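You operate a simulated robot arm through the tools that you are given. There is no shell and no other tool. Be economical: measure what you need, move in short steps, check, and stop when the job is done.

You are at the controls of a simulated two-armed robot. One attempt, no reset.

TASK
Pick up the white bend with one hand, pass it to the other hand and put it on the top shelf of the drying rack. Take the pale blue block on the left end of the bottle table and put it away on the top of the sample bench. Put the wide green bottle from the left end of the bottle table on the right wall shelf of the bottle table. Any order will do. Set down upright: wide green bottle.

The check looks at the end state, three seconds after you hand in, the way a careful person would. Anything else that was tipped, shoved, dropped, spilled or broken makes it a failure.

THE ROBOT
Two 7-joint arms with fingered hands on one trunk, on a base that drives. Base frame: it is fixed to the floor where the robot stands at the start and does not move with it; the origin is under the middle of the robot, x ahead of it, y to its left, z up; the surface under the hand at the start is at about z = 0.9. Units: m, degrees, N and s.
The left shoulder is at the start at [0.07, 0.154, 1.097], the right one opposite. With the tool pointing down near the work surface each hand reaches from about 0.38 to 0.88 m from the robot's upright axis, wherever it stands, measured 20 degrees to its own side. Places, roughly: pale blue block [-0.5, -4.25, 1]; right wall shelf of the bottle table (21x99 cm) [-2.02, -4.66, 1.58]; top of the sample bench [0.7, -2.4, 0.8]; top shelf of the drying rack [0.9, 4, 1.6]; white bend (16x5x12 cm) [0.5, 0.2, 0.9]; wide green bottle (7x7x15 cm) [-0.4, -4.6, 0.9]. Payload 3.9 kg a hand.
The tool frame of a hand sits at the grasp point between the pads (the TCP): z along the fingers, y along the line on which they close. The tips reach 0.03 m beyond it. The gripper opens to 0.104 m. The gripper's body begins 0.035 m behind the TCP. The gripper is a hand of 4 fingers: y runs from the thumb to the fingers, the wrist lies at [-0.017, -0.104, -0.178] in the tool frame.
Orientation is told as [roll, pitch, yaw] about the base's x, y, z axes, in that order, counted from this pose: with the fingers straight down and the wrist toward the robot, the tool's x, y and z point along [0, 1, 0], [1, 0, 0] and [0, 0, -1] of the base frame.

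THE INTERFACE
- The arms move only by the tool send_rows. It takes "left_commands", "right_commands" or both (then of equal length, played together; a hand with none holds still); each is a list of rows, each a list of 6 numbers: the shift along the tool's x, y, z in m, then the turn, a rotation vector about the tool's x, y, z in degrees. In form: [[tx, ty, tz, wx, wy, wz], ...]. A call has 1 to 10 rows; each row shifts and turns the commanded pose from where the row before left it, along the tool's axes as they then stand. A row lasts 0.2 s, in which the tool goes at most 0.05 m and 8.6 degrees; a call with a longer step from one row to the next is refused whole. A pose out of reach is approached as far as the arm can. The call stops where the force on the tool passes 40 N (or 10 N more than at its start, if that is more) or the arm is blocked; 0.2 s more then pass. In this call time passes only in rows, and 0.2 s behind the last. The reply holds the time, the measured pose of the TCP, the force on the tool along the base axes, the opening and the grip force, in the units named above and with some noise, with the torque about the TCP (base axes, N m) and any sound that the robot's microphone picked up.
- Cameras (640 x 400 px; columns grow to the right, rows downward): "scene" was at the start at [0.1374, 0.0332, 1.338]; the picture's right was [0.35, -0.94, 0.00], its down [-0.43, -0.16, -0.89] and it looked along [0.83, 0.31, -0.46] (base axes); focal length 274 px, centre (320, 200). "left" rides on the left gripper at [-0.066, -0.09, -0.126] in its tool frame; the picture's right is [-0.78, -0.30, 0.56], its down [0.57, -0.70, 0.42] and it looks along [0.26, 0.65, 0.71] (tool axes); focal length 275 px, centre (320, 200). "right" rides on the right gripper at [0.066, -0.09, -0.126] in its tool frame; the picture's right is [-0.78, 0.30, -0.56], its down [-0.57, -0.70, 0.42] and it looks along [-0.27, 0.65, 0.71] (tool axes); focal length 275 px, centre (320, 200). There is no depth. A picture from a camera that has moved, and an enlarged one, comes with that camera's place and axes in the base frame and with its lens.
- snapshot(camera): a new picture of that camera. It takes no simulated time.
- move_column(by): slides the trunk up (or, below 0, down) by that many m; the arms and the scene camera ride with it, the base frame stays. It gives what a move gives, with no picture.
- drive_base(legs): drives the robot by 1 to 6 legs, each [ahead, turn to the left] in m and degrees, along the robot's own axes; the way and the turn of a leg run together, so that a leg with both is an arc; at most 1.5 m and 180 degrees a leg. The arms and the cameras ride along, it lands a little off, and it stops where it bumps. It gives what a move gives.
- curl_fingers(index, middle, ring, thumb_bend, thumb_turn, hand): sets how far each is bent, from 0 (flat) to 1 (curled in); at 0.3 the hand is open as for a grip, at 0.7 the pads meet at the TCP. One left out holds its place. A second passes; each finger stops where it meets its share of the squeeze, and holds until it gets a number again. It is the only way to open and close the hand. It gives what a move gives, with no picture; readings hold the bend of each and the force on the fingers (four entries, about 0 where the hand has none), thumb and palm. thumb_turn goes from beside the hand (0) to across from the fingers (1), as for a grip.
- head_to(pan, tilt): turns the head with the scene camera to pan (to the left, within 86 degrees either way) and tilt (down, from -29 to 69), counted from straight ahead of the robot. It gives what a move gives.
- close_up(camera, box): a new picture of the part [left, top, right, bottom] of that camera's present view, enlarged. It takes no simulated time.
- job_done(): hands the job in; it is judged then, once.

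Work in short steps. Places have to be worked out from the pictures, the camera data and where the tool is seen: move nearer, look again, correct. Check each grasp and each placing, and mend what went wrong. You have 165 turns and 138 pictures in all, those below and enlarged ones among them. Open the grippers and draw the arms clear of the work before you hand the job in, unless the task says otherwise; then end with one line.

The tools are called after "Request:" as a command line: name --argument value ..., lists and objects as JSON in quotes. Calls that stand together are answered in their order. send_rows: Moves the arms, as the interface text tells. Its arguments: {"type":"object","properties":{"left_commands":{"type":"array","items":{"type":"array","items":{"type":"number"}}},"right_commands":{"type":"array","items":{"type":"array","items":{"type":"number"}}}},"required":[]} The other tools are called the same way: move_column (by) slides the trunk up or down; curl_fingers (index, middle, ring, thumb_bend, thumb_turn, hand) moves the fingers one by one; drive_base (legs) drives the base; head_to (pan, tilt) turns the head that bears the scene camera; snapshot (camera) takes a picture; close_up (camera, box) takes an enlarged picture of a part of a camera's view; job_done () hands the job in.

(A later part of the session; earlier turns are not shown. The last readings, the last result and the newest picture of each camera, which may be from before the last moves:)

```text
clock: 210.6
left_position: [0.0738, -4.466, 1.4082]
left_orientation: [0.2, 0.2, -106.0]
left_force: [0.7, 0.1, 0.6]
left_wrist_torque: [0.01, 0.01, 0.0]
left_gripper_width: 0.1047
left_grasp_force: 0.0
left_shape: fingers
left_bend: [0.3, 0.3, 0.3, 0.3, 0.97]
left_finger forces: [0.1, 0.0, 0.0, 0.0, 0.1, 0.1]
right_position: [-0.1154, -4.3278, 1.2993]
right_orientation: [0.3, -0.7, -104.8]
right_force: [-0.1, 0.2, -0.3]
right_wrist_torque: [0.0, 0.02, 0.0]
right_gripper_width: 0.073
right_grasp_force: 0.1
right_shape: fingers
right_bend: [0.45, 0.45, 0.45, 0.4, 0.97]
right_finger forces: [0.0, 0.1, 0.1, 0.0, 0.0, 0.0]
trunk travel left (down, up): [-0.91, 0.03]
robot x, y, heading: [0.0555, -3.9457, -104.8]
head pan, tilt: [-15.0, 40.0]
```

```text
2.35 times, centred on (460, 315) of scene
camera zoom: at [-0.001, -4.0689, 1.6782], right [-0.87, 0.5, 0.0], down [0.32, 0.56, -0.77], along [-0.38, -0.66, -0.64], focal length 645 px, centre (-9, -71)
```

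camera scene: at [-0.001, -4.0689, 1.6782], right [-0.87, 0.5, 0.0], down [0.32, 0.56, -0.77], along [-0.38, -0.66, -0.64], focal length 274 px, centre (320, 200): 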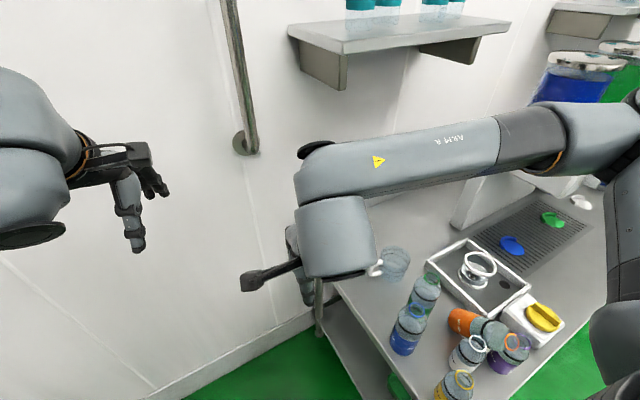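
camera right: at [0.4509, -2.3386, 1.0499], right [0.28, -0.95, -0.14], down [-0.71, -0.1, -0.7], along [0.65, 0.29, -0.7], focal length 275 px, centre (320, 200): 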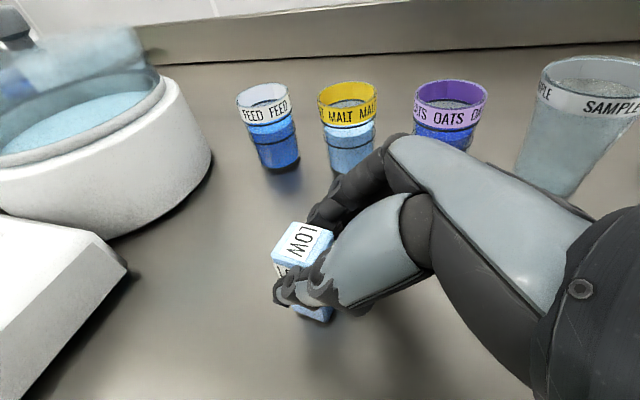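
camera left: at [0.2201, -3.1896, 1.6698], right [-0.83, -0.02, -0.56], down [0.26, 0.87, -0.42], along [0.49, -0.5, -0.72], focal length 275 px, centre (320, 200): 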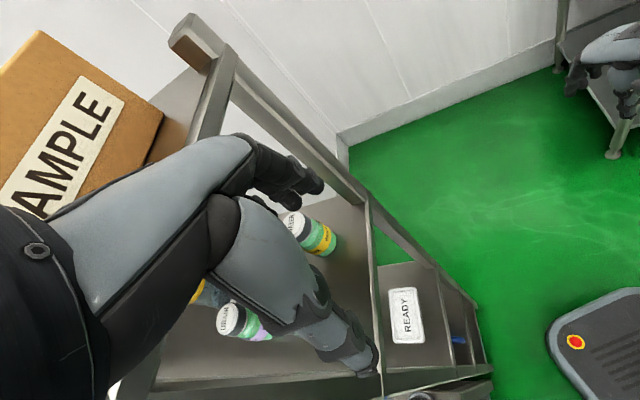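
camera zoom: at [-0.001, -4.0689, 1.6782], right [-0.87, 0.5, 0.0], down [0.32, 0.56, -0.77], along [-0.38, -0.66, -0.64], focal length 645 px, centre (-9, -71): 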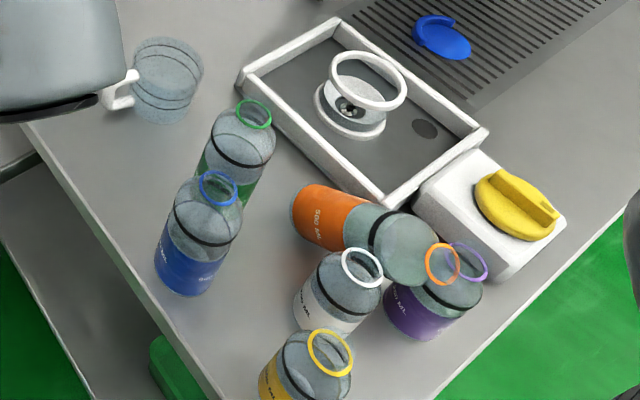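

The orange bottle was knocked over, evidently brushed by the ring finger as I backed away with the block; I have to mend that. A tighter look at how it lies.

Request:
close_up --camera "scene" --box '[430, 275, 530, 355]'

```text
5.00 times, centred on (480, 315) of scene
camera zoom: at [-0.001, -4.0689, 1.6782], right [-0.87, 0.5, 0.0], down [0.32, 0.56, -0.77], along [-0.38, -0.66, -0.64], focal length 1370 px, centre (-480, -375)
```

zoom: 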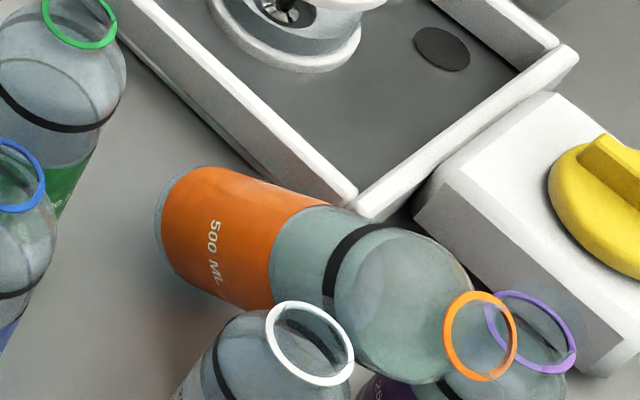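

The orange bottle lies flat from base ≈(-0.526, -4.21) to neck ≈(-0.61, -4.09), dry, wedged by its neighbours. Plan: left hand lifts it leaning over it, erects it, the right hand takes its neck from above and puts it back at (-0.562, -4.227). First I fold the right hand up and back, then turn the base.

Request:
send_rows --right_commands '[[0, -0.02, -0.04, 0, 0, 0], [0, -0.02, -0.04, 0, 0, 0], [0, -0.02, -0.04, 0, 0, 0], [0, 0, -0.04, 0, 0, 0], [-0.04, 0, 0, 0, 0, 0]]'

Request:
drive_base --legs '[[0, -38]]'

Request:
move_column --by -0.15

Request:
snapshot --camera "left"

```text
clock: 211.8
left_position: [0.0717, -4.465, 1.4098]
left_orientation: [0.3, 0.1, -105.9]
left_force: [-0.3, 0.4, -0.1]
left_wrist_torque: [-0.01, -0.06, 0.0]
left_gripper_width: 0.1049
left_grasp_force: 0.0
left_shape: fingers
left_bend: [0.3, 0.3, 0.3, 0.3, 0.97]
left_finger forces: [0.0, 0.0, 0.1, 0.0, 0.1, 0.0]
right_position: [-0.1424, -4.2541, 1.4588]
right_orientation: [0.2, -0.8, -104.8]
right_force: [0.4, -0.1, 0.6]
right_wrist_torque: [-0.02, -0.06, 0.03]
right_gripper_width: 0.0733
right_grasp_force: 0.1
right_shape: fingers
right_bend: [0.45, 0.45, 0.45, 0.4, 0.97]
right_finger forces: [0.0, 0.1, 0.0, 0.0, 0.1, 0.0]
trunk travel left (down, up): [-0.91, 0.03]
robot x, y, heading: [0.0541, -3.949, -104.8]
head pan, tilt: [-15.0, 40.0]
```

```text
clock: 214.0
left_position: [-0.2518, -4.3697, 1.4091]
left_orientation: [0.2, 0.2, -144.2]
left_force: [0.1, -0.4, 0.8]
left_wrist_torque: [0.0, 0.0, 0.02]
left_gripper_width: 0.1047
left_grasp_force: 0.0
left_shape: fingers
left_bend: [0.3, 0.3, 0.3, 0.3, 0.97]
left_finger forces: [0.0, 0.0, 0.0, 0.0, 0.0, 0.1]
right_position: [-0.2893, -4.0719, 1.4576]
right_orientation: [0.2, -0.8, -143.0]
right_force: [0.3, -0.7, 0.3]
right_wrist_torque: [0.0, 0.01, 0.01]
right_gripper_width: 0.0728
right_grasp_force: 0.1
right_shape: fingers
right_bend: [0.45, 0.45, 0.45, 0.4, 0.97]
right_finger forces: [0.1, 0.0, 0.0, 0.0, 0.0, 0.0]
trunk travel left (down, up): [-0.91, 0.03]
robot x, y, heading: [0.0535, -3.9476, -143.0]
head pan, tilt: [-15.0, 40.0]
```

```text
clock: 215.7
left_position: [-0.2517, -4.3669, 1.2584]
left_orientation: [0.3, 0.1, -144.2]
left_force: [0.1, 0.4, -0.8]
left_wrist_torque: [-0.01, -0.01, 0.02]
left_gripper_width: 0.1046
left_grasp_force: 0.0
left_shape: fingers
left_bend: [0.3, 0.3, 0.3, 0.3, 0.97]
left_finger forces: [0.1, 0.1, 0.0, 0.0, 0.0, 0.1]
right_position: [-0.2885, -4.0709, 1.3083]
right_orientation: [0.2, -0.8, -143.2]
right_force: [-0.3, 0.3, 0.5]
right_wrist_torque: [-0.01, 0.0, 0.0]
right_gripper_width: 0.0729
right_grasp_force: 0.1
right_shape: fingers
right_bend: [0.45, 0.45, 0.45, 0.4, 0.97]
right_finger forces: [0.0, 0.0, 0.1, 0.1, 0.0, 0.0]
trunk travel left (down, up): [-0.76, 0.18]
robot x, y, heading: [0.0505, -3.9474, -143.1]
head pan, tilt: [-15.0, 40.0]
```

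```text
36 pictures are left
camera left: at [-0.2182, -4.2627, 1.3856], right [-0.21, 0.8, -0.56], down [0.91, -0.05, -0.42], along [-0.37, -0.6, -0.71], focal length 275 px, centre (320, 200)
```

left: 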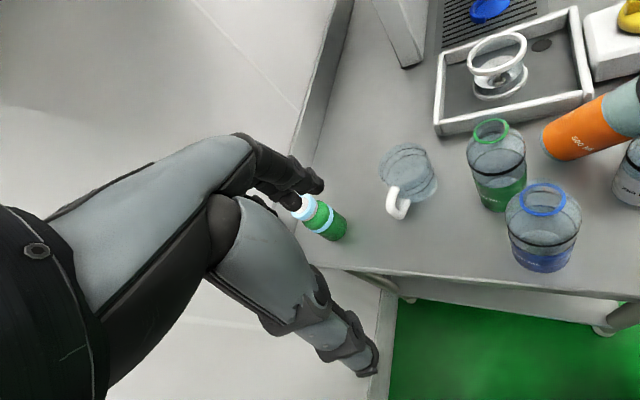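

The orange bottle's base reads (-0.54, -4.22), axis toward (-0.55, 0.84). I move the right hand aside and bring the left hand above the bottle.

Request:
send_rows --left_commands '[[0, 0, 0, 0, 0, 0], [-0.04, 0.019, 0.01, 0, 0, 0], [-0.04, 0.019, 0.01, 0, 0, 0], [-0.04, 0.019, 0.01, 0, 0, 0], [-0.04, 0.019, 0.01, 0, 0, 0], [-0.04, 0.019, 0.01, 0, 0, 0], [-0.04, 0.019, 0.01, 0, 0, 0], [-0.04, 0.019, 0.01, 0, 0, 0], [-0.04, 0.019, 0.01, 0, 0, 0], [-0.04, 0.019, 0, 0, 0, 0]]' --right_commands '[[-0.045, 0, 0, 0, 0, 0], [-0.045, 0, 0, 0, 0, 0], [-0.045, 0, 0, 0, 0, 0], [-0.045, 0, 0, 0, 0, 0], [-0.045, 0, 0, 0, 0, 0], [0, 0, 0, 0, 0, 0], [0, 0, 0, 0, 0, 0], [0, 0, 0, 0, 0, 0], [0, 0, 0, 0, 0, 0], [0, 0, 0, 0, 0, 0]]'

Request:
send_rows --left_commands '[[0, 0, 0, 8.3, 0, 0], [0, 0, 0, 8.3, 0, 0], [0, 0, 0, 8.3, 0, 0]]'

Request:
snapshot --camera "left"

Request:
snapshot --camera "scene"

```text
clock: 217.9
left_position: [-0.324, -4.3251, 1.2343]
left_orientation: [0.1, 0.2, -144.1]
left_force: [0.4, -0.3, -0.6]
left_wrist_torque: [-0.01, -0.02, -0.01]
left_gripper_width: 0.1044
left_grasp_force: 0.1
left_shape: fingers
left_bend: [0.3, 0.3, 0.3, 0.3, 0.97]
left_finger forces: [0.0, 0.0, 0.1, 0.0, 0.0, 0.1]
left hand out of reach, approached as far as the arm can: row 3, 4, 5, 6, 7, 8, 9, 10
right_position: [-0.4256, -3.8912, 1.3072]
right_orientation: [0.2, -0.7, -143.0]
right_force: [-0.9, -0.1, 0.2]
right_wrist_torque: [-0.02, -0.01, -0.01]
right_gripper_width: 0.0735
right_grasp_force: 0.2
right_shape: fingers
right_bend: [0.45, 0.45, 0.45, 0.4, 0.97]
right_finger forces: [0.1, 0.0, 0.0, 0.0, 0.0, 0.1]
trunk travel left (down, up): [-0.76, 0.18]
robot x, y, heading: [0.0535, -3.9519, -143.2]
head pan, tilt: [-15.0, 40.0]
```

```text
clock: 218.7
left_position: [-0.3023, -4.3223, 1.2417]
left_orientation: [0.1, 14.1, -144.1]
left_force: [0.0, 0.1, -1.1]
left_wrist_torque: [0.04, -0.03, -0.02]
left_gripper_width: 0.1045
left_grasp_force: 0.0
left_shape: fingers
left_bend: [0.3, 0.3, 0.3, 0.3, 0.97]
left_finger forces: [0.0, 0.0, 0.1, 0.1, 0.0, 0.0]
left hand out of reach, approached as far as the arm can: row 1, 2, 3
right_position: [-0.4271, -3.8897, 1.3062]
right_orientation: [0.3, -0.7, -143.1]
right_force: [0.4, 0.2, 0.5]
right_wrist_torque: [-0.03, -0.05, -0.01]
right_gripper_width: 0.0731
right_grasp_force: 0.1
right_shape: fingers
right_bend: [0.45, 0.45, 0.45, 0.4, 0.97]
right_finger forces: [0.1, 0.0, 0.0, 0.0, 0.0, 0.0]
trunk travel left (down, up): [-0.76, 0.18]
robot x, y, heading: [0.0524, -3.949, -143.1]
head pan, tilt: [-15.0, 40.0]
```

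```text
35 pictures are left
camera left: at [-0.2947, -4.2361, 1.3853], right [-0.11, 0.88, -0.47], down [0.97, 0.0, -0.24], along [-0.21, -0.48, -0.85], focal length 275 px, centre (320, 200)
```

left: 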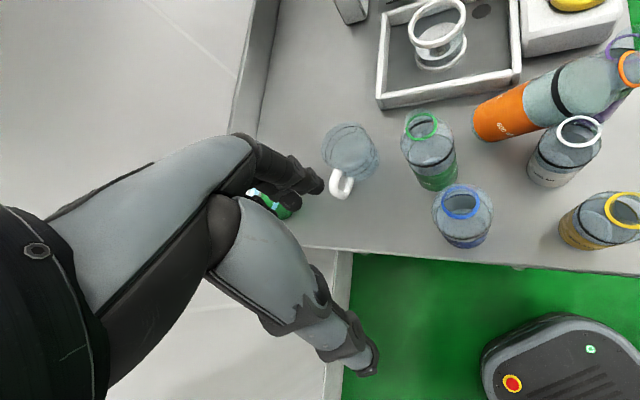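

```text
34 pictures are left
camera scene: at [-0.0672, -4.008, 1.528], right [-0.37, 0.93, 0.0], down [0.6, 0.24, -0.77], along [-0.71, -0.29, -0.64], focal length 274 px, centre (320, 200)
```

scene: 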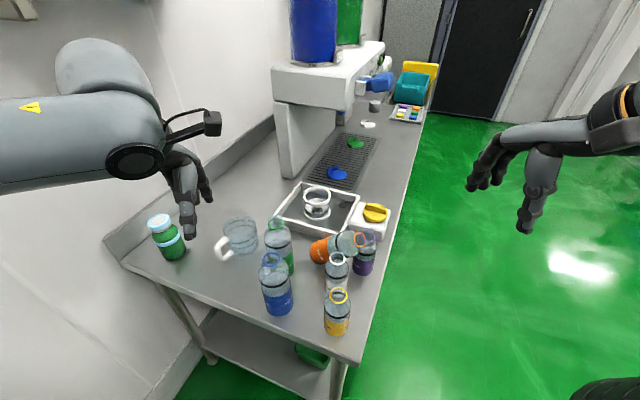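

The left arm can't reach the orange bottle from here, but it is right beside the wide green bottle. So I do that task now: the wide green bottle stands at (-0.403, -4.632). I straighten the hand and move it above the bottle.

Request:
send_rows --left_commands '[[0, 0, 0, -7, 0, 0], [0, 0, 0, -7.1, 0, 0], [0.0275, 0.0376, 0, 0, 0, 0], [0.0275, 0.0376, 0, 0, 0, 0], [0.0275, 0.0376, 0, 0, 0, 0], [0.0275, 0.0376, 0, 0, 0, 0], [0.0275, 0.0376, 0, 0, 0, 0], [0.0275, 0.0376, 0, 0, 0, 0]]'

Request:
snapshot --camera "left"

```text
clock: 220.5
left_position: [-0.331, -4.5759, 1.2462]
left_orientation: [0.2, -0.3, -144.2]
left_force: [0.0, -0.6, -1.1]
left_wrist_torque: [0.04, 0.01, 0.0]
left_gripper_width: 0.1048
left_grasp_force: 0.1
left_shape: fingers
left_bend: [0.3, 0.3, 0.3, 0.3, 0.97]
left_finger forces: [0.0, 0.1, 0.1, 0.0, 0.0, 0.1]
left hand out of reach, approached as far as the arm can: row 6, 7, 8
right_position: [-0.4247, -3.8902, 1.3062]
right_orientation: [0.2, -0.6, -143.1]
right_force: [0.1, 0.2, -0.6]
right_wrist_torque: [0.02, 0.03, 0.0]
right_gripper_width: 0.073
right_grasp_force: 0.0
right_shape: fingers
right_bend: [0.45, 0.45, 0.45, 0.4, 0.97]
right_finger forces: [0.0, 0.0, 0.1, 0.1, 0.0, 0.0]
trunk travel left (down, up): [-0.76, 0.18]
robot x, y, heading: [0.0554, -3.9499, -143.0]
head pan, tilt: [-15.0, 40.0]
```

```text
33 pictures are left
camera left: at [-0.2971, -4.4697, 1.3719], right [-0.22, 0.8, -0.56], down [0.9, -0.06, -0.43], along [-0.37, -0.6, -0.71], focal length 275 px, centre (320, 200)
```

left: 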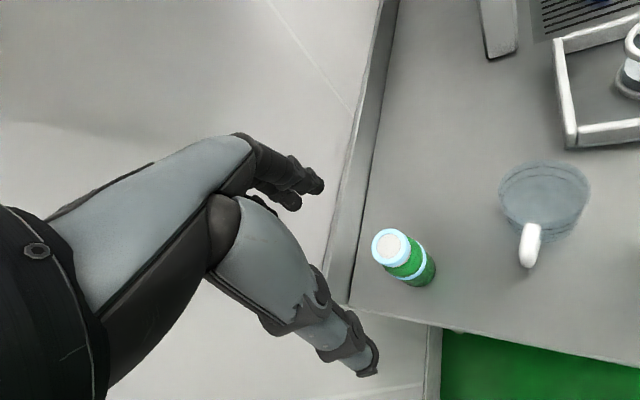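

The arm is ~9 cm short; the bottle's cap reads (-0.404, -4.627). I drive 8 cm ahead, which brings the hand over it.

Request:
drive_base --legs '[[0.085, 0]]'

Request:
snapshot --camera "left"

```text
clock: 221.6
left_position: [-0.3894, -4.6172, 1.2546]
left_orientation: [0.1, -1.1, -144.1]
left_force: [0.8, 0.3, 0.9]
left_wrist_torque: [-0.05, 0.06, 0.01]
left_gripper_width: 0.1049
left_grasp_force: 0.1
left_shape: fingers
left_bend: [0.3, 0.3, 0.3, 0.3, 0.97]
left_finger forces: [0.1, 0.0, 0.0, 0.1, 0.0, 0.0]
right_position: [-0.48, -3.9319, 1.3114]
right_orientation: [0.2, -1.4, -143.1]
right_force: [0.9, 0.7, 0.2]
right_wrist_torque: [-0.04, 0.05, -0.01]
right_gripper_width: 0.0731
right_grasp_force: 0.1
right_shape: fingers
right_bend: [0.45, 0.45, 0.45, 0.4, 0.97]
right_finger forces: [0.0, 0.0, 0.0, 0.1, 0.1, 0.1]
trunk travel left (down, up): [-0.76, 0.18]
robot x, y, heading: [-0.014, -3.9985, -143.1]
head pan, tilt: [-15.0, 40.0]
```

```text
32 pictures are left
camera left: at [-0.3527, -4.5106, 1.3802], right [-0.22, 0.8, -0.56], down [0.9, -0.06, -0.44], along [-0.38, -0.6, -0.7], focal length 275 px, centre (320, 200)
```

left: 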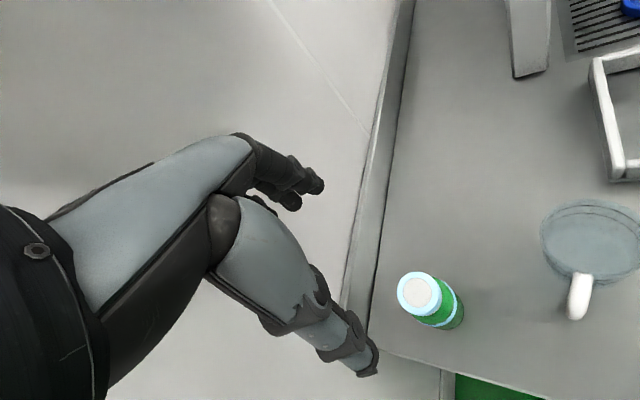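

The cap is 2 cm ahead of the hand axis. I correct and lower 20 cm.

Request:
send_rows --left_commands '[[0, 0.0055, 0.04, 0, 0, 0], [0, 0.0055, 0.04, 0, 0, 0], [0, 0.0055, 0.04, 0, 0, 0], [0, 0.0055, 0.04, 0, 0, 0]]'

Request:
snapshot --camera "left"

```text
clock: 222.6
left_position: [-0.3637, -4.6215, 1.1083]
left_orientation: [0.0, -0.3, -144.1]
left_force: [0.9, -0.4, 0.4]
left_wrist_torque: [0.03, -0.03, 0.02]
left_gripper_width: 0.1046
left_grasp_force: 0.1
left_shape: fingers
left_bend: [0.3, 0.3, 0.3, 0.3, 0.97]
left_finger forces: [0.0, 0.0, 0.0, 0.0, 0.0, 0.0]
left hand out of reach, approached as far as the arm can: row 1, 2, 3, 4
right_position: [-0.4923, -3.9426, 1.3087]
right_orientation: [0.2, -0.7, -143.1]
right_force: [-0.4, -0.1, 0.0]
right_wrist_torque: [0.0, 0.01, -0.02]
right_gripper_width: 0.073
right_grasp_force: 0.0
right_shape: fingers
right_bend: [0.45, 0.45, 0.45, 0.4, 0.97]
right_finger forces: [0.0, 0.0, 0.1, 0.0, 0.0, 0.0]
trunk travel left (down, up): [-0.76, 0.18]
robot x, y, heading: [-0.0153, -3.9975, -143.1]
head pan, tilt: [-15.0, 40.0]
```

```text
31 pictures are left
camera left: at [-0.3295, -4.5153, 1.2338], right [-0.22, 0.8, -0.56], down [0.9, -0.06, -0.43], along [-0.37, -0.6, -0.71], focal length 275 px, centre (320, 200)
```

left: 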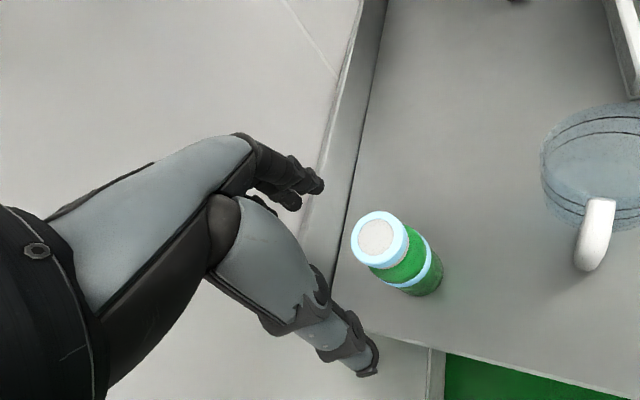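

The arm is at its reach limit because the shoulder is high. I raise the hand a little, lower the trunk 11 cm, and then extend over the cap.

Request:
send_rows --left_commands '[[0, 0, -0.03, 0, 0, 0], [0, 0, -0.03, 0, 0, 0]]'

Request:
move_column --by -0.11

Request:
send_rows --left_commands '[[-0.011, 0.018, 0, 0, 0, 0], [-0.011, 0.018, 0, 0, 0, 0]]'

Request:
snapshot --camera "left"

```text
clock: 223.2
left_position: [-0.3619, -4.6205, 1.1683]
left_orientation: [0.1, -0.4, -144.2]
left_force: [-0.6, -0.6, 0.2]
left_wrist_torque: [-0.02, 0.02, -0.01]
left_gripper_width: 0.1049
left_grasp_force: 0.1
left_shape: fingers
left_bend: [0.3, 0.3, 0.3, 0.3, 0.97]
left_finger forces: [0.0, 0.1, 0.0, 0.0, 0.0, 0.0]
right_position: [-0.4918, -3.9402, 1.3077]
right_orientation: [0.2, -0.8, -143.1]
right_force: [0.2, -0.7, 0.0]
right_wrist_torque: [0.01, 0.01, 0.01]
right_gripper_width: 0.0731
right_grasp_force: 0.2
right_shape: fingers
right_bend: [0.45, 0.45, 0.45, 0.4, 0.97]
right_finger forces: [0.0, 0.0, 0.1, 0.0, 0.1, 0.0]
trunk travel left (down, up): [-0.76, 0.18]
robot x, y, heading: [-0.0119, -3.9972, -143.0]
head pan, tilt: [-15.0, 40.0]
```

```text
clock: 224.6
left_position: [-0.3623, -4.6205, 1.0597]
left_orientation: [0.2, -0.4, -144.2]
left_force: [-0.4, -0.2, 0.4]
left_wrist_torque: [-0.03, -0.01, 0.0]
left_gripper_width: 0.1045
left_grasp_force: 0.0
left_shape: fingers
left_bend: [0.3, 0.3, 0.3, 0.3, 0.97]
left_finger forces: [0.0, 0.1, 0.0, 0.0, 0.0, 0.0]
right_position: [-0.491, -3.9407, 1.1981]
right_orientation: [0.2, -0.7, -143.1]
right_force: [-0.4, -0.4, 0.0]
right_wrist_torque: [0.0, -0.01, -0.01]
right_gripper_width: 0.073
right_grasp_force: 0.0
right_shape: fingers
right_bend: [0.45, 0.45, 0.45, 0.4, 0.97]
right_finger forces: [0.0, 0.0, 0.0, 0.0, 0.0, 0.0]
trunk travel left (down, up): [-0.65, 0.29]
robot x, y, heading: [-0.0119, -3.9994, -143.0]
head pan, tilt: [-15.0, 40.0]
```

```text
clock: 225.2
left_position: [-0.3891, -4.6191, 1.063]
left_orientation: [0.1, -0.4, -144.1]
left_force: [-0.4, -0.3, 0.2]
left_wrist_torque: [0.01, 0.01, 0.0]
left_gripper_width: 0.1047
left_grasp_force: 0.0
left_shape: fingers
left_bend: [0.3, 0.3, 0.3, 0.3, 0.97]
left_finger forces: [0.1, 0.1, 0.1, 0.0, 0.0, 0.0]
left hand out of reach, approached as far as the arm can: row 2
right_position: [-0.4907, -3.9404, 1.1979]
right_orientation: [0.2, -0.9, -143.0]
right_force: [0.1, -0.9, -0.8]
right_wrist_torque: [-0.03, 0.01, 0.0]
right_gripper_width: 0.0729
right_grasp_force: 0.0
right_shape: fingers
right_bend: [0.45, 0.45, 0.45, 0.4, 0.97]
right_finger forces: [0.0, 0.0, 0.0, 0.0, 0.1, 0.1]
trunk travel left (down, up): [-0.65, 0.29]
robot x, y, heading: [-0.0158, -3.9959, -143.2]
head pan, tilt: [-15.0, 40.0]
```

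```text
30 pictures are left
camera left: at [-0.3546, -4.5117, 1.1901], right [-0.22, 0.8, -0.56], down [0.9, -0.06, -0.43], along [-0.37, -0.6, -0.71], focal length 275 px, centre (320, 200)
```

left: 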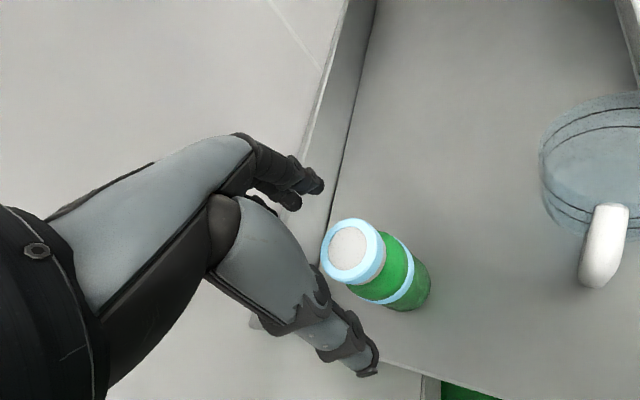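

The cap is ~1.5 cm ahead. I creep forward 1.5 cm and check the readout.

Request:
drive_base --legs '[[0.016, 0]]'

```text
clock: 226.0
left_position: [-0.3992, -4.625, 1.0665]
left_orientation: [0.1, -0.7, -144.2]
left_force: [1.0, 0.0, 0.0]
left_wrist_torque: [-0.01, -0.03, 0.01]
left_gripper_width: 0.1046
left_grasp_force: 0.1
left_shape: fingers
left_bend: [0.3, 0.3, 0.3, 0.3, 0.97]
left_finger forces: [0.0, 0.1, 0.0, 0.1, 0.1, 0.0]
right_position: [-0.501, -3.9475, 1.2002]
right_orientation: [0.2, -1.0, -143.1]
right_force: [-0.6, 0.6, -0.3]
right_wrist_torque: [0.0, 0.04, 0.01]
right_gripper_width: 0.0732
right_grasp_force: 0.1
right_shape: fingers
right_bend: [0.45, 0.45, 0.45, 0.4, 0.97]
right_finger forces: [0.1, 0.0, 0.0, 0.1, 0.0, 0.0]
trunk travel left (down, up): [-0.65, 0.29]
robot x, y, heading: [-0.0285, -4.0071, -142.9]
head pan, tilt: [-15.0, 40.0]
```

Aligned within 5 mm. I lower the trunk 7.3 cm to put the pads around the cap and neck, then close.

Request:
move_column --by -0.073

Request:
snapshot --camera "left"

```text
clock: 227.1
left_position: [-0.4022, -4.6276, 0.9923]
left_orientation: [0.0, -0.4, -144.2]
left_force: [0.7, 0.2, -0.2]
left_wrist_torque: [0.01, 0.0, 0.02]
left_gripper_width: 0.1046
left_grasp_force: 0.1
left_shape: fingers
left_bend: [0.3, 0.3, 0.3, 0.3, 0.97]
left_finger forces: [0.0, 0.0, 0.1, 0.0, 0.0, 0.1]
right_position: [-0.5039, -3.9497, 1.1251]
right_orientation: [0.2, -0.9, -143.0]
right_force: [0.2, 0.3, -0.1]
right_wrist_torque: [-0.03, -0.02, 0.03]
right_gripper_width: 0.0729
right_grasp_force: 0.1
right_shape: fingers
right_bend: [0.45, 0.45, 0.45, 0.4, 0.97]
right_finger forces: [0.0, 0.1, 0.0, 0.1, 0.0, 0.1]
trunk travel left (down, up): [-0.577, 0.363]
robot x, y, heading: [-0.0282, -4.0092, -142.9]
head pan, tilt: [-15.0, 40.0]
```

```text
29 pictures are left
camera left: at [-0.3674, -4.5209, 1.1174], right [-0.22, 0.8, -0.56], down [0.9, -0.06, -0.43], along [-0.38, -0.6, -0.71], focal length 275 px, centre (320, 200)
```

left: 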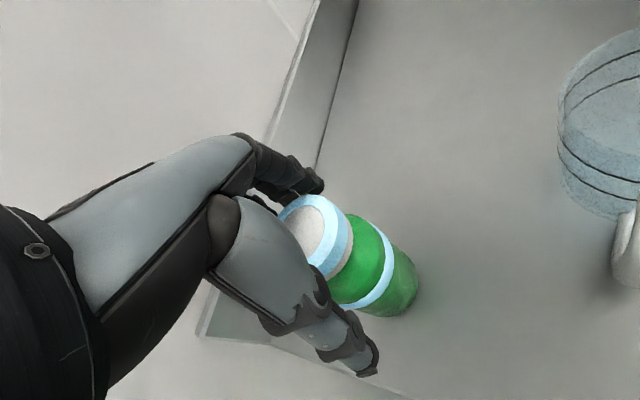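

The cap sits right at the grasp point. I close.

Request:
curl_fingers --hand "left" --index 0.75 --middle 0.75 --ring 0.75 --thumb_bend 0.75

Request:
move_column --by 0.06

Request:
snapshot --camera "left"

```text
clock: 228.1
left_position: [-0.4028, -4.6284, 0.9908]
left_orientation: [0.1, -0.4, -144.1]
left_force: [0.1, -0.1, -0.6]
left_wrist_torque: [0.01, 0.0, 0.05]
left_gripper_width: 0.0465
left_grasp_force: 26.5
left_shape: fingers
left_bend: [0.53, 0.55, 0.72, 0.58, 0.92]
left_finger forces: [10.3, 8.0, 9.9, 0.0, 24.7, 0.0]
right_position: [-0.5044, -3.9506, 1.1249]
right_orientation: [0.2, -0.8, -143.1]
right_force: [-0.2, -0.3, -0.4]
right_wrist_torque: [0.01, -0.02, 0.0]
right_gripper_width: 0.0732
right_grasp_force: 0.0
right_shape: fingers
right_bend: [0.45, 0.45, 0.45, 0.4, 0.97]
right_finger forces: [0.0, 0.0, 0.0, 0.0, 0.1, 0.0]
trunk travel left (down, up): [-0.577, 0.363]
robot x, y, heading: [-0.0283, -4.0069, -143.2]
head pan, tilt: [-15.0, 40.0]
```

```text
clock: 229.1
left_position: [-0.4036, -4.6289, 1.05]
left_orientation: [0.1, -0.4, -144.2]
left_force: [-0.2, -0.9, -4.7]
left_wrist_torque: [-0.04, 0.0, 0.05]
left_gripper_width: 0.0464
left_grasp_force: 26.3
left_shape: fingers
left_bend: [0.53, 0.55, 0.72, 0.58, 0.92]
left_finger forces: [10.3, 8.1, 9.9, 0.1, 24.6, 0.0]
right_position: [-0.5049, -3.951, 1.1846]
right_orientation: [0.1, -0.8, -143.1]
right_force: [0.3, 0.3, 0.6]
right_wrist_torque: [0.02, -0.05, 0.01]
right_gripper_width: 0.0729
right_grasp_force: 0.1
right_shape: fingers
right_bend: [0.45, 0.45, 0.45, 0.4, 0.97]
right_finger forces: [0.0, 0.0, 0.1, 0.0, 0.1, 0.1]
trunk travel left (down, up): [-0.637, 0.303]
robot x, y, heading: [-0.0288, -4.0086, -142.9]
head pan, tilt: [-15.0, 40.0]
```

```text
28 pictures are left
camera left: at [-0.3681, -4.5219, 1.1765], right [-0.22, 0.8, -0.56], down [0.9, -0.06, -0.43], along [-0.37, -0.6, -0.71], focal length 275 px, centre (320, 200)
```

left: 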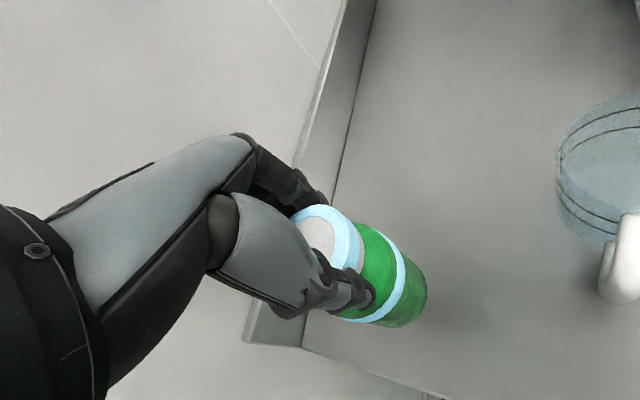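

The wide green bottle is held firmly (≈0.5 kg, 26 N). I draw it out past the table's left edge toward me, then raise it.

Request:
move_column --by 0.04

Request:
send_rows --left_commands '[[0, -0.03, 0, 0, 0, 0], [0, -0.04, 0, 0, 0, 0], [0, -0.04, 0, 0, 0, 0], [0, -0.04, 0, 0, 0, 0], [0, -0.04, 0, 0, 0, 0]]'

Request:
move_column --by 0.25

Request:
snapshot --camera "scene"

```text
clock: 229.9
left_position: [-0.4032, -4.628, 1.0914]
left_orientation: [0.1, -0.4, -144.1]
left_force: [-0.1, 0.9, -5.0]
left_wrist_torque: [-0.02, -0.01, -0.03]
left_gripper_width: 0.0463
left_grasp_force: 26.5
left_shape: fingers
left_bend: [0.53, 0.55, 0.72, 0.58, 0.92]
left_finger forces: [10.2, 8.1, 9.9, 0.0, 24.7, 0.1]
right_position: [-0.5053, -3.9502, 1.2254]
right_orientation: [0.3, -0.9, -143.1]
right_force: [0.4, -1.1, 0.3]
right_wrist_torque: [-0.01, 0.0, 0.02]
right_gripper_width: 0.073
right_grasp_force: 0.1
right_shape: fingers
right_bend: [0.45, 0.45, 0.45, 0.4, 0.97]
right_finger forces: [0.0, 0.1, 0.0, 0.1, 0.2, 0.1]
trunk travel left (down, up): [-0.677, 0.263]
robot x, y, heading: [-0.0296, -4.0062, -142.8]
head pan, tilt: [-15.0, 40.0]
```

```text
clock: 231.1
left_position: [-0.2465, -4.5185, 1.0916]
left_orientation: [0.0, -0.6, -144.2]
left_force: [1.1, -1.2, -5.1]
left_wrist_torque: [-0.01, -0.01, -0.01]
left_gripper_width: 0.0462
left_grasp_force: 26.1
left_shape: fingers
left_bend: [0.53, 0.55, 0.73, 0.59, 0.92]
left_finger forces: [9.5, 8.4, 10.7, 0.0, 24.5, 0.1]
right_position: [-0.5024, -3.9522, 1.2254]
right_orientation: [0.0, -0.8, -143.1]
right_force: [0.9, 0.2, -0.2]
right_wrist_torque: [0.03, 0.03, -0.02]
right_gripper_width: 0.0728
right_grasp_force: 0.2
right_shape: fingers
right_bend: [0.45, 0.45, 0.45, 0.4, 0.97]
right_finger forces: [0.1, 0.1, 0.1, 0.0, 0.0, 0.1]
trunk travel left (down, up): [-0.677, 0.263]
robot x, y, heading: [-0.0277, -4.0097, -143.0]
head pan, tilt: [-15.0, 40.0]
```

```text
clock: 233.7
left_position: [-0.2482, -4.5177, 1.3392]
left_orientation: [0.1, -0.4, -144.2]
left_force: [-0.5, 0.6, -4.6]
left_wrist_torque: [0.03, 0.02, -0.04]
left_gripper_width: 0.0461
left_grasp_force: 26.4
left_shape: fingers
left_bend: [0.53, 0.55, 0.73, 0.59, 0.92]
left_finger forces: [9.6, 8.2, 10.6, 0.0, 24.4, 0.0]
right_position: [-0.5043, -3.9524, 1.4751]
right_orientation: [0.2, -0.8, -143.1]
right_force: [1.0, 0.7, 0.0]
right_wrist_torque: [-0.04, 0.02, 0.0]
right_gripper_width: 0.0728
right_grasp_force: 0.1
right_shape: fingers
right_bend: [0.45, 0.45, 0.45, 0.4, 0.97]
right_finger forces: [0.0, 0.1, 0.0, 0.0, 0.0, 0.0]
trunk travel left (down, up): [-0.927, 0.013]
robot x, y, heading: [-0.0314, -4.0105, -142.8]
head pan, tilt: [-15.0, 40.0]
```

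```text
27 pictures are left
camera scene: at [-0.1453, -4.0697, 1.6951], right [-0.37, 0.93, 0.0], down [0.6, 0.24, -0.77], along [-0.71, -0.29, -0.64], focal length 274 px, centre (320, 200)
```

scene: 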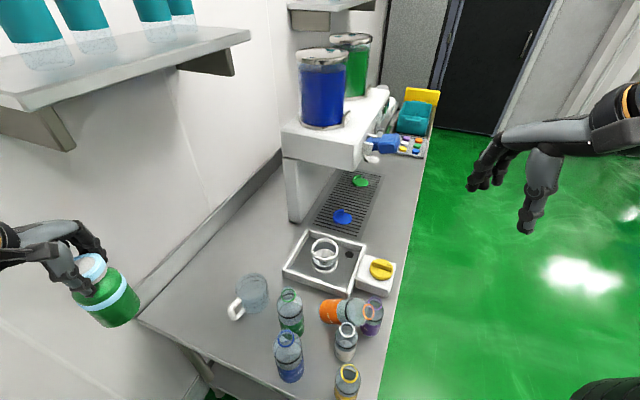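

Now I reverse the inbound route: back a little, turn to −45°, and reverse along the same diagonal.

Request:
drive_base --legs '[[-0.08, 0], [0, 98], [-0.5, 0]]'

```text
clock: 241.4
left_position: [0.218, -3.7546, 1.3386]
left_orientation: [0.2, -0.3, -46.4]
left_force: [-0.1, -0.7, -4.6]
left_wrist_torque: [0.0, 0.0, 0.02]
left_gripper_width: 0.0453
left_grasp_force: 25.3
left_shape: fingers
left_bend: [0.53, 0.55, 0.73, 0.59, 0.92]
left_finger forces: [9.2, 8.0, 10.2, 0.0, 23.2, 0.0]
right_position: [-0.3079, -4.0863, 1.4746]
right_orientation: [0.3, -0.6, -45.2]
right_force: [-0.3, 0.3, -0.2]
right_wrist_torque: [0.03, -0.01, 0.01]
right_gripper_width: 0.073
right_grasp_force: 0.0
right_shape: fingers
right_bend: [0.45, 0.45, 0.45, 0.4, 0.97]
right_finger forces: [0.0, 0.0, 0.1, 0.0, 0.0, 0.0]
trunk travel left (down, up): [-0.927, 0.013]
robot x, y, heading: [-0.3218, -3.6039, -45.1]
head pan, tilt: [-15.0, 40.0]
```

Request:
drive_base --legs '[[0, -145]]'

Request:
head_to --pan 15 --tilt 18

Request:
snapshot --camera "scene"

```text
clock: 247.8
left_position: [-0.842, -3.7883, 1.3401]
left_orientation: [0.0, -0.5, 168.7]
left_force: [0.6, -1.0, -4.1]
left_wrist_torque: [0.02, 0.0, 0.0]
left_gripper_width: 0.0448
left_grasp_force: 24.0
left_shape: fingers
left_bend: [0.53, 0.55, 0.73, 0.6, 0.92]
left_finger forces: [8.4, 7.8, 9.7, 0.0, 22.6, 0.0]
right_position: [-0.5993, -3.2154, 1.4754]
right_orientation: [0.2, -0.9, 169.7]
right_force: [0.2, 0.7, 0.4]
right_wrist_torque: [0.01, 0.0, 0.0]
right_gripper_width: 0.0731
right_grasp_force: 0.0
right_shape: fingers
right_bend: [0.45, 0.45, 0.45, 0.4, 0.97]
right_finger forces: [0.0, 0.0, 0.1, 0.0, 0.1, 0.0]
trunk travel left (down, up): [-0.927, 0.013]
robot x, y, heading: [-0.3167, -3.6048, 169.7]
head pan, tilt: [-15.0, 40.0]
```

```text
clock: 248.8
left_position: [-0.842, -3.7879, 1.3404]
left_orientation: [0.1, -0.4, 168.7]
left_force: [0.3, 0.8, -4.1]
left_wrist_torque: [-0.03, 0.0, -0.02]
left_gripper_width: 0.0447
left_grasp_force: 24.6
left_shape: fingers
left_bend: [0.53, 0.55, 0.73, 0.6, 0.92]
left_finger forces: [8.6, 7.9, 9.8, 0.0, 22.5, 0.0]
right_position: [-0.601, -3.2147, 1.475]
right_orientation: [0.3, -0.8, 169.7]
right_force: [0.0, -0.3, 0.0]
right_wrist_torque: [0.0, -0.01, 0.02]
right_gripper_width: 0.0728
right_grasp_force: 0.0
right_shape: fingers
right_bend: [0.45, 0.45, 0.45, 0.4, 0.97]
right_finger forces: [0.0, 0.1, 0.0, 0.1, 0.1, 0.1]
trunk travel left (down, up): [-0.927, 0.013]
robot x, y, heading: [-0.3146, -3.6051, 169.9]
head pan, tilt: [15.0, 18.0]
```

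```text
26 pictures are left
camera scene: at [-0.4597, -3.602, 1.7298], right [-0.08, 1.0, 0.0], down [0.31, 0.03, -0.95], along [-0.95, -0.08, -0.31], focal length 274 px, centre (320, 200)
```

scene: 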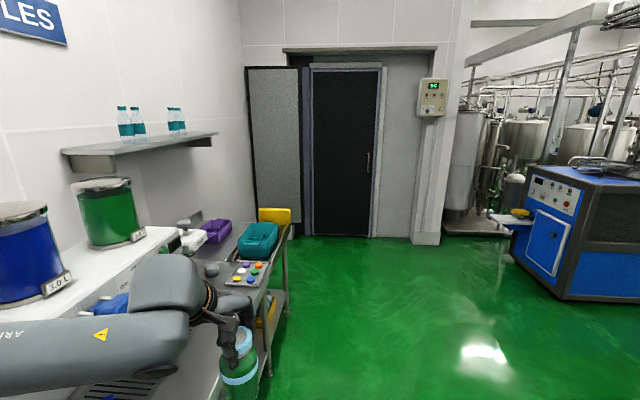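

The right wall shelf's far end (x≈-2.2 to -2.46) is free, and there's floor space beyond the table's right end. I drive there: west, then turn to −y beside the table end.

Request:
drive_base --legs '[[1.3, 0], [0, 10], [1.27, 0], [0, 90]]'

Request:
head_to --pan 30 --tilt 18

Request:
snapshot --camera "scene"

```text
clock: 265.9
left_position: [-2.6108, -3.8587, 1.34]
left_orientation: [0.1, -0.4, -91.2]
left_force: [-0.2, 0.2, -3.2]
left_wrist_torque: [0.0, -0.01, 0.02]
left_gripper_width: 0.0443
left_grasp_force: 24.0
left_shape: fingers
left_bend: [0.53, 0.55, 0.73, 0.6, 0.92]
left_finger forces: [8.4, 7.7, 10.0, 0.0, 22.2, 0.1]
right_position: [-3.2183, -3.7211, 1.4741]
right_orientation: [0.2, -0.8, -90.2]
right_force: [0.2, 0.2, 0.2]
right_wrist_torque: [-0.03, 0.02, -0.03]
right_gripper_width: 0.0728
right_grasp_force: 0.1
right_shape: fingers
right_bend: [0.45, 0.45, 0.45, 0.4, 0.97]
right_finger forces: [0.1, 0.0, 0.1, 0.0, 0.1, 0.0]
trunk travel left (down, up): [-0.927, 0.013]
robot x, y, heading: [-2.8868, -3.3739, -89.9]
head pan, tilt: [15.0, 18.0]
```

```text
clock: 266.7
left_position: [-2.611, -3.8586, 1.3398]
left_orientation: [-0.1, -0.5, -91.1]
left_force: [0.0, -1.0, -3.4]
left_wrist_torque: [-0.04, -0.01, -0.01]
left_gripper_width: 0.0446
left_grasp_force: 24.5
left_shape: fingers
left_bend: [0.53, 0.55, 0.73, 0.6, 0.92]
left_finger forces: [8.3, 7.6, 9.9, 0.0, 22.2, 0.0]
right_position: [-3.2177, -3.7224, 1.4749]
right_orientation: [0.1, -0.9, -90.2]
right_force: [-0.5, 0.1, -0.3]
right_wrist_torque: [-0.03, 0.0, 0.05]
right_gripper_width: 0.0729
right_grasp_force: 0.1
right_shape: fingers
right_bend: [0.45, 0.45, 0.45, 0.4, 0.97]
right_finger forces: [0.1, 0.1, 0.1, 0.0, 0.0, 0.1]
trunk travel left (down, up): [-0.927, 0.013]
robot x, y, heading: [-2.8811, -3.3766, -89.7]
head pan, tilt: [30.0, 18.0]
```

```text
25 pictures are left
camera scene: at [-2.8357, -3.5062, 1.7298], right [-0.87, -0.5, 0.0], down [-0.15, 0.27, -0.95], along [0.47, -0.82, -0.31], focal length 274 px, centre (320, 200)
```

scene: 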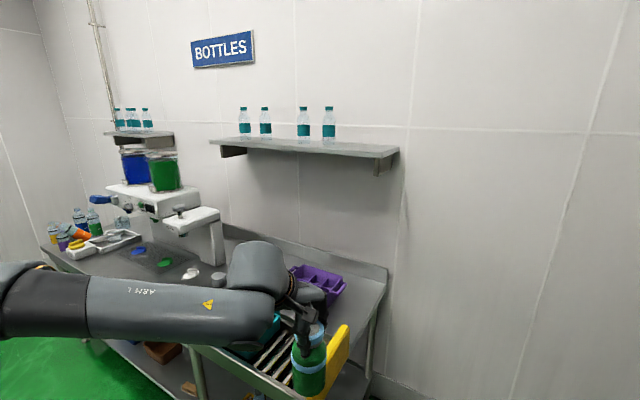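

The free end of the shelf is x≈-2.27 to -2.53; target (-2.40, -4.63). I retract the right hand, drive partway, turn left and then raise the bottle above shelf height while still clear of it.

Request:
send_rows --right_commands '[[0, -0.04, 0, 0, 0, 0], [0, -0.04, 0, 0, 0, 0], [0, -0.04, 0, 0, 0, 0]]'

Request:
drive_base --legs '[[0.65, 0], [0, 35]]'

Request:
send_rows --left_commands '[[0, 0, -0.045, 0, 0, 0], [0, 0, -0.045, 0, 0, 0], [0, 0, -0.045, 0, 0, 0], [0, 0, -0.045, 0, 0, 0], [0, 0, -0.045, 0, 0, 0], [0, 0, -0.045, 0, 0, 0], [0, 0, -0.045, 0, 0, 0], [0, 0, -0.045, 0, 0, 0], [0, 0, -0.045, 0, 0, 0]]'

```text
clock: 267.5
left_position: [-2.6096, -3.859, 1.339]
left_orientation: [0.0, -0.5, -91.3]
left_force: [1.1, -0.5, -3.9]
left_wrist_torque: [0.02, -0.04, -0.01]
left_gripper_width: 0.0443
left_grasp_force: 24.6
left_shape: fingers
left_bend: [0.53, 0.55, 0.73, 0.6, 0.92]
left_finger forces: [8.4, 7.7, 10.0, 0.0, 22.2, 0.1]
right_position: [-3.1854, -3.6865, 1.4897]
right_orientation: [0.1, -0.6, -90.2]
right_force: [0.1, -0.5, 0.5]
right_wrist_torque: [-0.01, 0.01, 0.02]
right_gripper_width: 0.0729
right_grasp_force: 0.0
right_shape: fingers
right_bend: [0.45, 0.45, 0.45, 0.4, 0.97]
right_finger forces: [0.0, 0.0, 0.1, 0.0, 0.0, 0.0]
right hand out of reach, approached as far as the arm can: row 1, 2, 3
trunk travel left (down, up): [-0.927, 0.013]
robot x, y, heading: [-2.8839, -3.3772, -90.0]
head pan, tilt: [30.0, 18.0]
```

```text
clock: 272.7
left_position: [-2.3811, -4.2583, 1.3402]
left_orientation: [0.1, -0.4, -55.6]
left_force: [-1.3, -0.2, -3.6]
left_wrist_torque: [0.02, 0.03, 0.0]
left_gripper_width: 0.0444
left_grasp_force: 24.1
left_shape: fingers
left_bend: [0.53, 0.55, 0.73, 0.6, 0.92]
left_finger forces: [8.5, 7.6, 10.2, 0.1, 22.2, 0.1]
right_position: [-2.9495, -4.4525, 1.4889]
right_orientation: [0.2, -0.7, -54.8]
right_force: [0.0, -0.2, 0.5]
right_wrist_torque: [-0.02, 0.02, 0.02]
right_gripper_width: 0.0728
right_grasp_force: 0.0
right_shape: fingers
right_bend: [0.45, 0.45, 0.45, 0.4, 0.97]
right_finger forces: [0.0, 0.1, 0.0, 0.0, 0.1, 0.1]
trunk travel left (down, up): [-0.927, 0.013]
robot x, y, heading: [-2.8815, -4.0246, -54.6]
head pan, tilt: [30.0, 18.0]
```

```text
clock: 274.7
left_position: [-2.3846, -4.2583, 1.7452]
left_orientation: [0.0, -0.3, -55.8]
left_force: [-0.3, 0.4, -3.5]
left_wrist_torque: [0.04, 0.02, -0.01]
left_gripper_width: 0.044
left_grasp_force: 23.6
left_shape: fingers
left_bend: [0.53, 0.55, 0.73, 0.6, 0.92]
left_finger forces: [8.2, 7.5, 9.6, 0.0, 22.1, 0.1]
right_position: [-2.9506, -4.454, 1.489]
right_orientation: [0.3, -0.8, -54.7]
right_force: [0.1, -0.4, -0.3]
right_wrist_torque: [0.03, -0.01, -0.01]
right_gripper_width: 0.0729
right_grasp_force: 0.0
right_shape: fingers
right_bend: [0.45, 0.45, 0.45, 0.4, 0.97]
right_finger forces: [0.1, 0.1, 0.0, 0.0, 0.1, 0.0]
trunk travel left (down, up): [-0.927, 0.013]
robot x, y, heading: [-2.8783, -4.0218, -54.6]
head pan, tilt: [30.0, 18.0]
```

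The bottle is at carry height. I turn 10° right, drive 17 cm closer, and check the view.

Request:
drive_base --legs '[[0, -10], [0.17, 0]]'

Request:
head_to --pan 20 --tilt 10

Request:
snapshot --camera "scene"

Request:
snapshot --camera "left"

```text
clock: 276.9
left_position: [-2.3621, -4.4873, 1.7471]
left_orientation: [0.0, -0.7, -65.7]
left_force: [-1.1, 0.3, -4.0]
left_wrist_torque: [0.01, 0.01, -0.02]
left_gripper_width: 0.044
left_grasp_force: 23.6
left_shape: fingers
left_bend: [0.53, 0.55, 0.73, 0.6, 0.92]
left_finger forces: [8.4, 7.5, 9.8, 0.0, 22.3, 0.0]
right_position: [-2.9538, -4.584, 1.4893]
right_orientation: [0.3, -0.9, -64.7]
right_force: [-0.3, 1.0, -0.8]
right_wrist_torque: [0.0, -0.06, 0.02]
right_gripper_width: 0.0728
right_grasp_force: 0.2
right_shape: fingers
right_bend: [0.45, 0.45, 0.45, 0.4, 0.97]
right_finger forces: [0.1, 0.0, 0.0, 0.0, 0.1, 0.0]
trunk travel left (down, up): [-0.927, 0.013]
robot x, y, heading: [-2.8075, -4.1764, -64.2]
head pan, tilt: [30.0, 18.0]
```

```text
clock: 277.6
left_position: [-2.3594, -4.4908, 1.7467]
left_orientation: [0.2, -0.6, -65.7]
left_force: [0.5, -0.1, -4.2]
left_wrist_torque: [-0.05, 0.0, -0.02]
left_gripper_width: 0.0436
left_grasp_force: 24.2
left_shape: fingers
left_bend: [0.53, 0.55, 0.73, 0.6, 0.92]
left_finger forces: [8.3, 7.5, 9.6, 0.0, 22.3, 0.0]
right_position: [-2.9519, -4.5857, 1.4897]
right_orientation: [0.2, -0.7, -64.7]
right_force: [0.1, -0.4, -0.2]
right_wrist_torque: [0.01, 0.01, -0.05]
right_gripper_width: 0.0731
right_grasp_force: 0.1
right_shape: fingers
right_bend: [0.45, 0.45, 0.45, 0.4, 0.97]
right_finger forces: [0.0, 0.1, 0.0, 0.0, 0.0, 0.0]
trunk travel left (down, up): [-0.927, 0.013]
robot x, y, heading: [-2.809, -4.1743, -64.5]
head pan, tilt: [20.0, 10.0]
```

```text
24 pictures are left
camera scene: at [-2.7225, -4.2837, 1.743], right [-0.7, -0.71, 0.0], down [-0.12, 0.12, -0.98], along [0.7, -0.69, -0.17], focal length 274 px, centre (320, 200)
```

scene: 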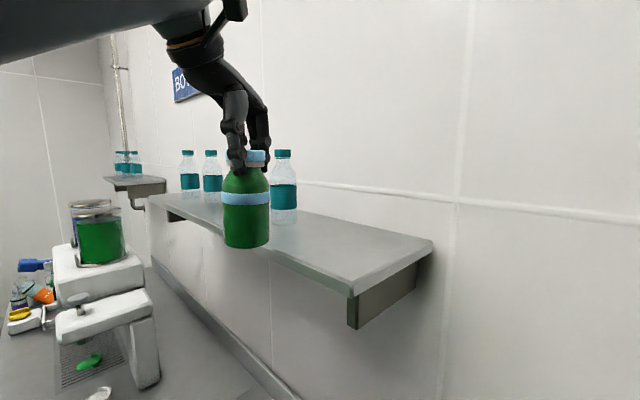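

```text
23 pictures are left
camera left: at [-2.4581, -4.4349, 1.8713], right [-0.83, -0.05, -0.56], down [0.24, 0.87, -0.43], along [0.51, -0.49, -0.71], focal length 275 px, centre (320, 200)
```

left: 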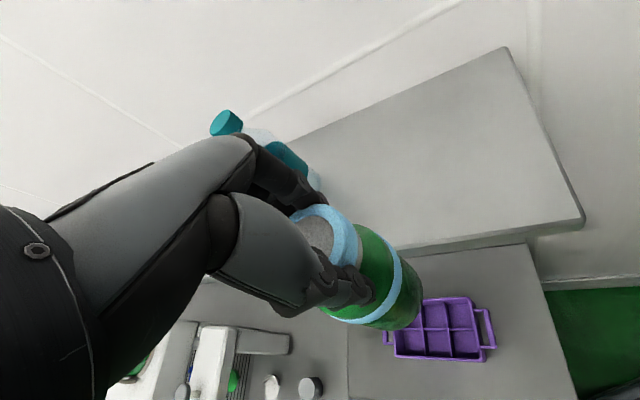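

The left view shows the free end of the shelf: front edge y≈-4.545, right end x≈-2.52. I move the bottle over (-2.39, -4.635).

Request:
send_rows --left_commands '[[-0.022, 0.0295, 0, 0, 0, 0], [-0.022, 0.0295, 0, 0, 0, 0], [-0.022, 0.0295, 0, 0, 0, 0], [-0.022, 0.0295, 0, 0, 0, 0]]'

Request:
snapshot --camera "scene"

```text
clock: 278.6
left_position: [-2.3714, -4.5486, 1.7458]
left_orientation: [-0.1, -0.5, -65.6]
left_force: [-0.1, 0.3, -4.1]
left_wrist_torque: [-0.01, 0.04, 0.02]
left_gripper_width: 0.0441
left_grasp_force: 24.5
left_shape: fingers
left_bend: [0.53, 0.55, 0.74, 0.6, 0.92]
left_finger forces: [8.8, 7.5, 10.1, 0.1, 22.5, 0.0]
left hand out of reach, approached as far as the arm can: row 2, 3, 4
right_position: [-2.9504, -4.5846, 1.4908]
right_orientation: [0.2, -0.9, -64.6]
right_force: [-0.1, 0.3, -0.2]
right_wrist_torque: [-0.03, -0.01, -0.02]
right_gripper_width: 0.073
right_grasp_force: 0.0
right_shape: fingers
right_bend: [0.45, 0.45, 0.45, 0.4, 0.97]
right_finger forces: [0.1, 0.0, 0.1, 0.1, 0.1, 0.0]
trunk travel left (down, up): [-0.927, 0.013]
robot x, y, heading: [-2.8114, -4.1754, -64.6]
head pan, tilt: [20.0, 10.0]
```

```text
22 pictures are left
camera scene: at [-2.7206, -4.2824, 1.7431], right [-0.7, -0.71, 0.0], down [-0.12, 0.12, -0.98], along [0.7, -0.69, -0.17], focal length 274 px, centre (320, 200)
```

scene: 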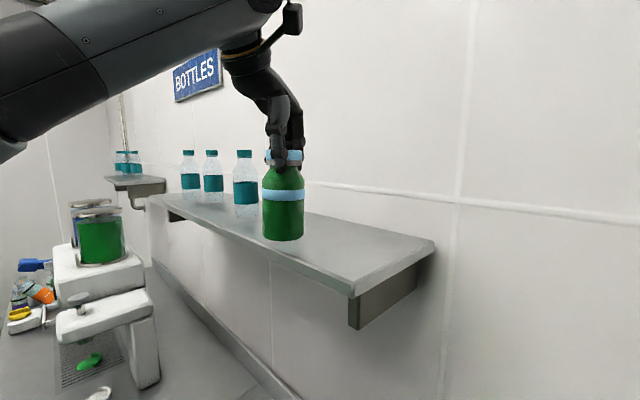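

The arm needs 6 cm more. I creep the base forward 6 cm.

Request:
drive_base --legs '[[0.065, 0]]'

Request:
snapshot --camera "left"

```text
clock: 279.7
left_position: [-2.3478, -4.5956, 1.7482]
left_orientation: [0.0, -0.8, -65.5]
left_force: [-0.2, 0.4, -4.3]
left_wrist_torque: [-0.05, 0.0, -0.01]
left_gripper_width: 0.0439
left_grasp_force: 24.0
left_shape: fingers
left_bend: [0.53, 0.55, 0.74, 0.6, 0.92]
left_finger forces: [8.7, 7.5, 9.8, 0.1, 22.5, 0.0]
right_position: [-2.9264, -4.6335, 1.4912]
right_orientation: [0.3, -1.0, -64.4]
right_force: [0.3, 0.6, 0.3]
right_wrist_torque: [-0.03, -0.02, 0.0]
right_gripper_width: 0.0731
right_grasp_force: 0.0
right_shape: fingers
right_bend: [0.45, 0.45, 0.45, 0.4, 0.97]
right_finger forces: [0.0, 0.0, 0.0, 0.1, 0.1, 0.1]
trunk travel left (down, up): [-0.927, 0.013]
robot x, y, heading: [-2.7854, -4.225, -64.1]
head pan, tilt: [20.0, 10.0]
stopped in leg 1: the robot was blocked; the commanded pose is now the measured one
```

```text
21 pictures are left
camera left: at [-2.4475, -4.5391, 1.873], right [-0.83, -0.06, -0.56], down [0.23, 0.87, -0.43], along [0.51, -0.49, -0.7], focal length 275 px, centre (320, 200)
```

left: 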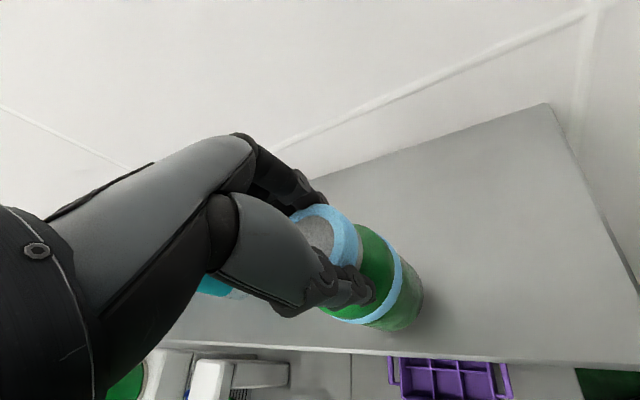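

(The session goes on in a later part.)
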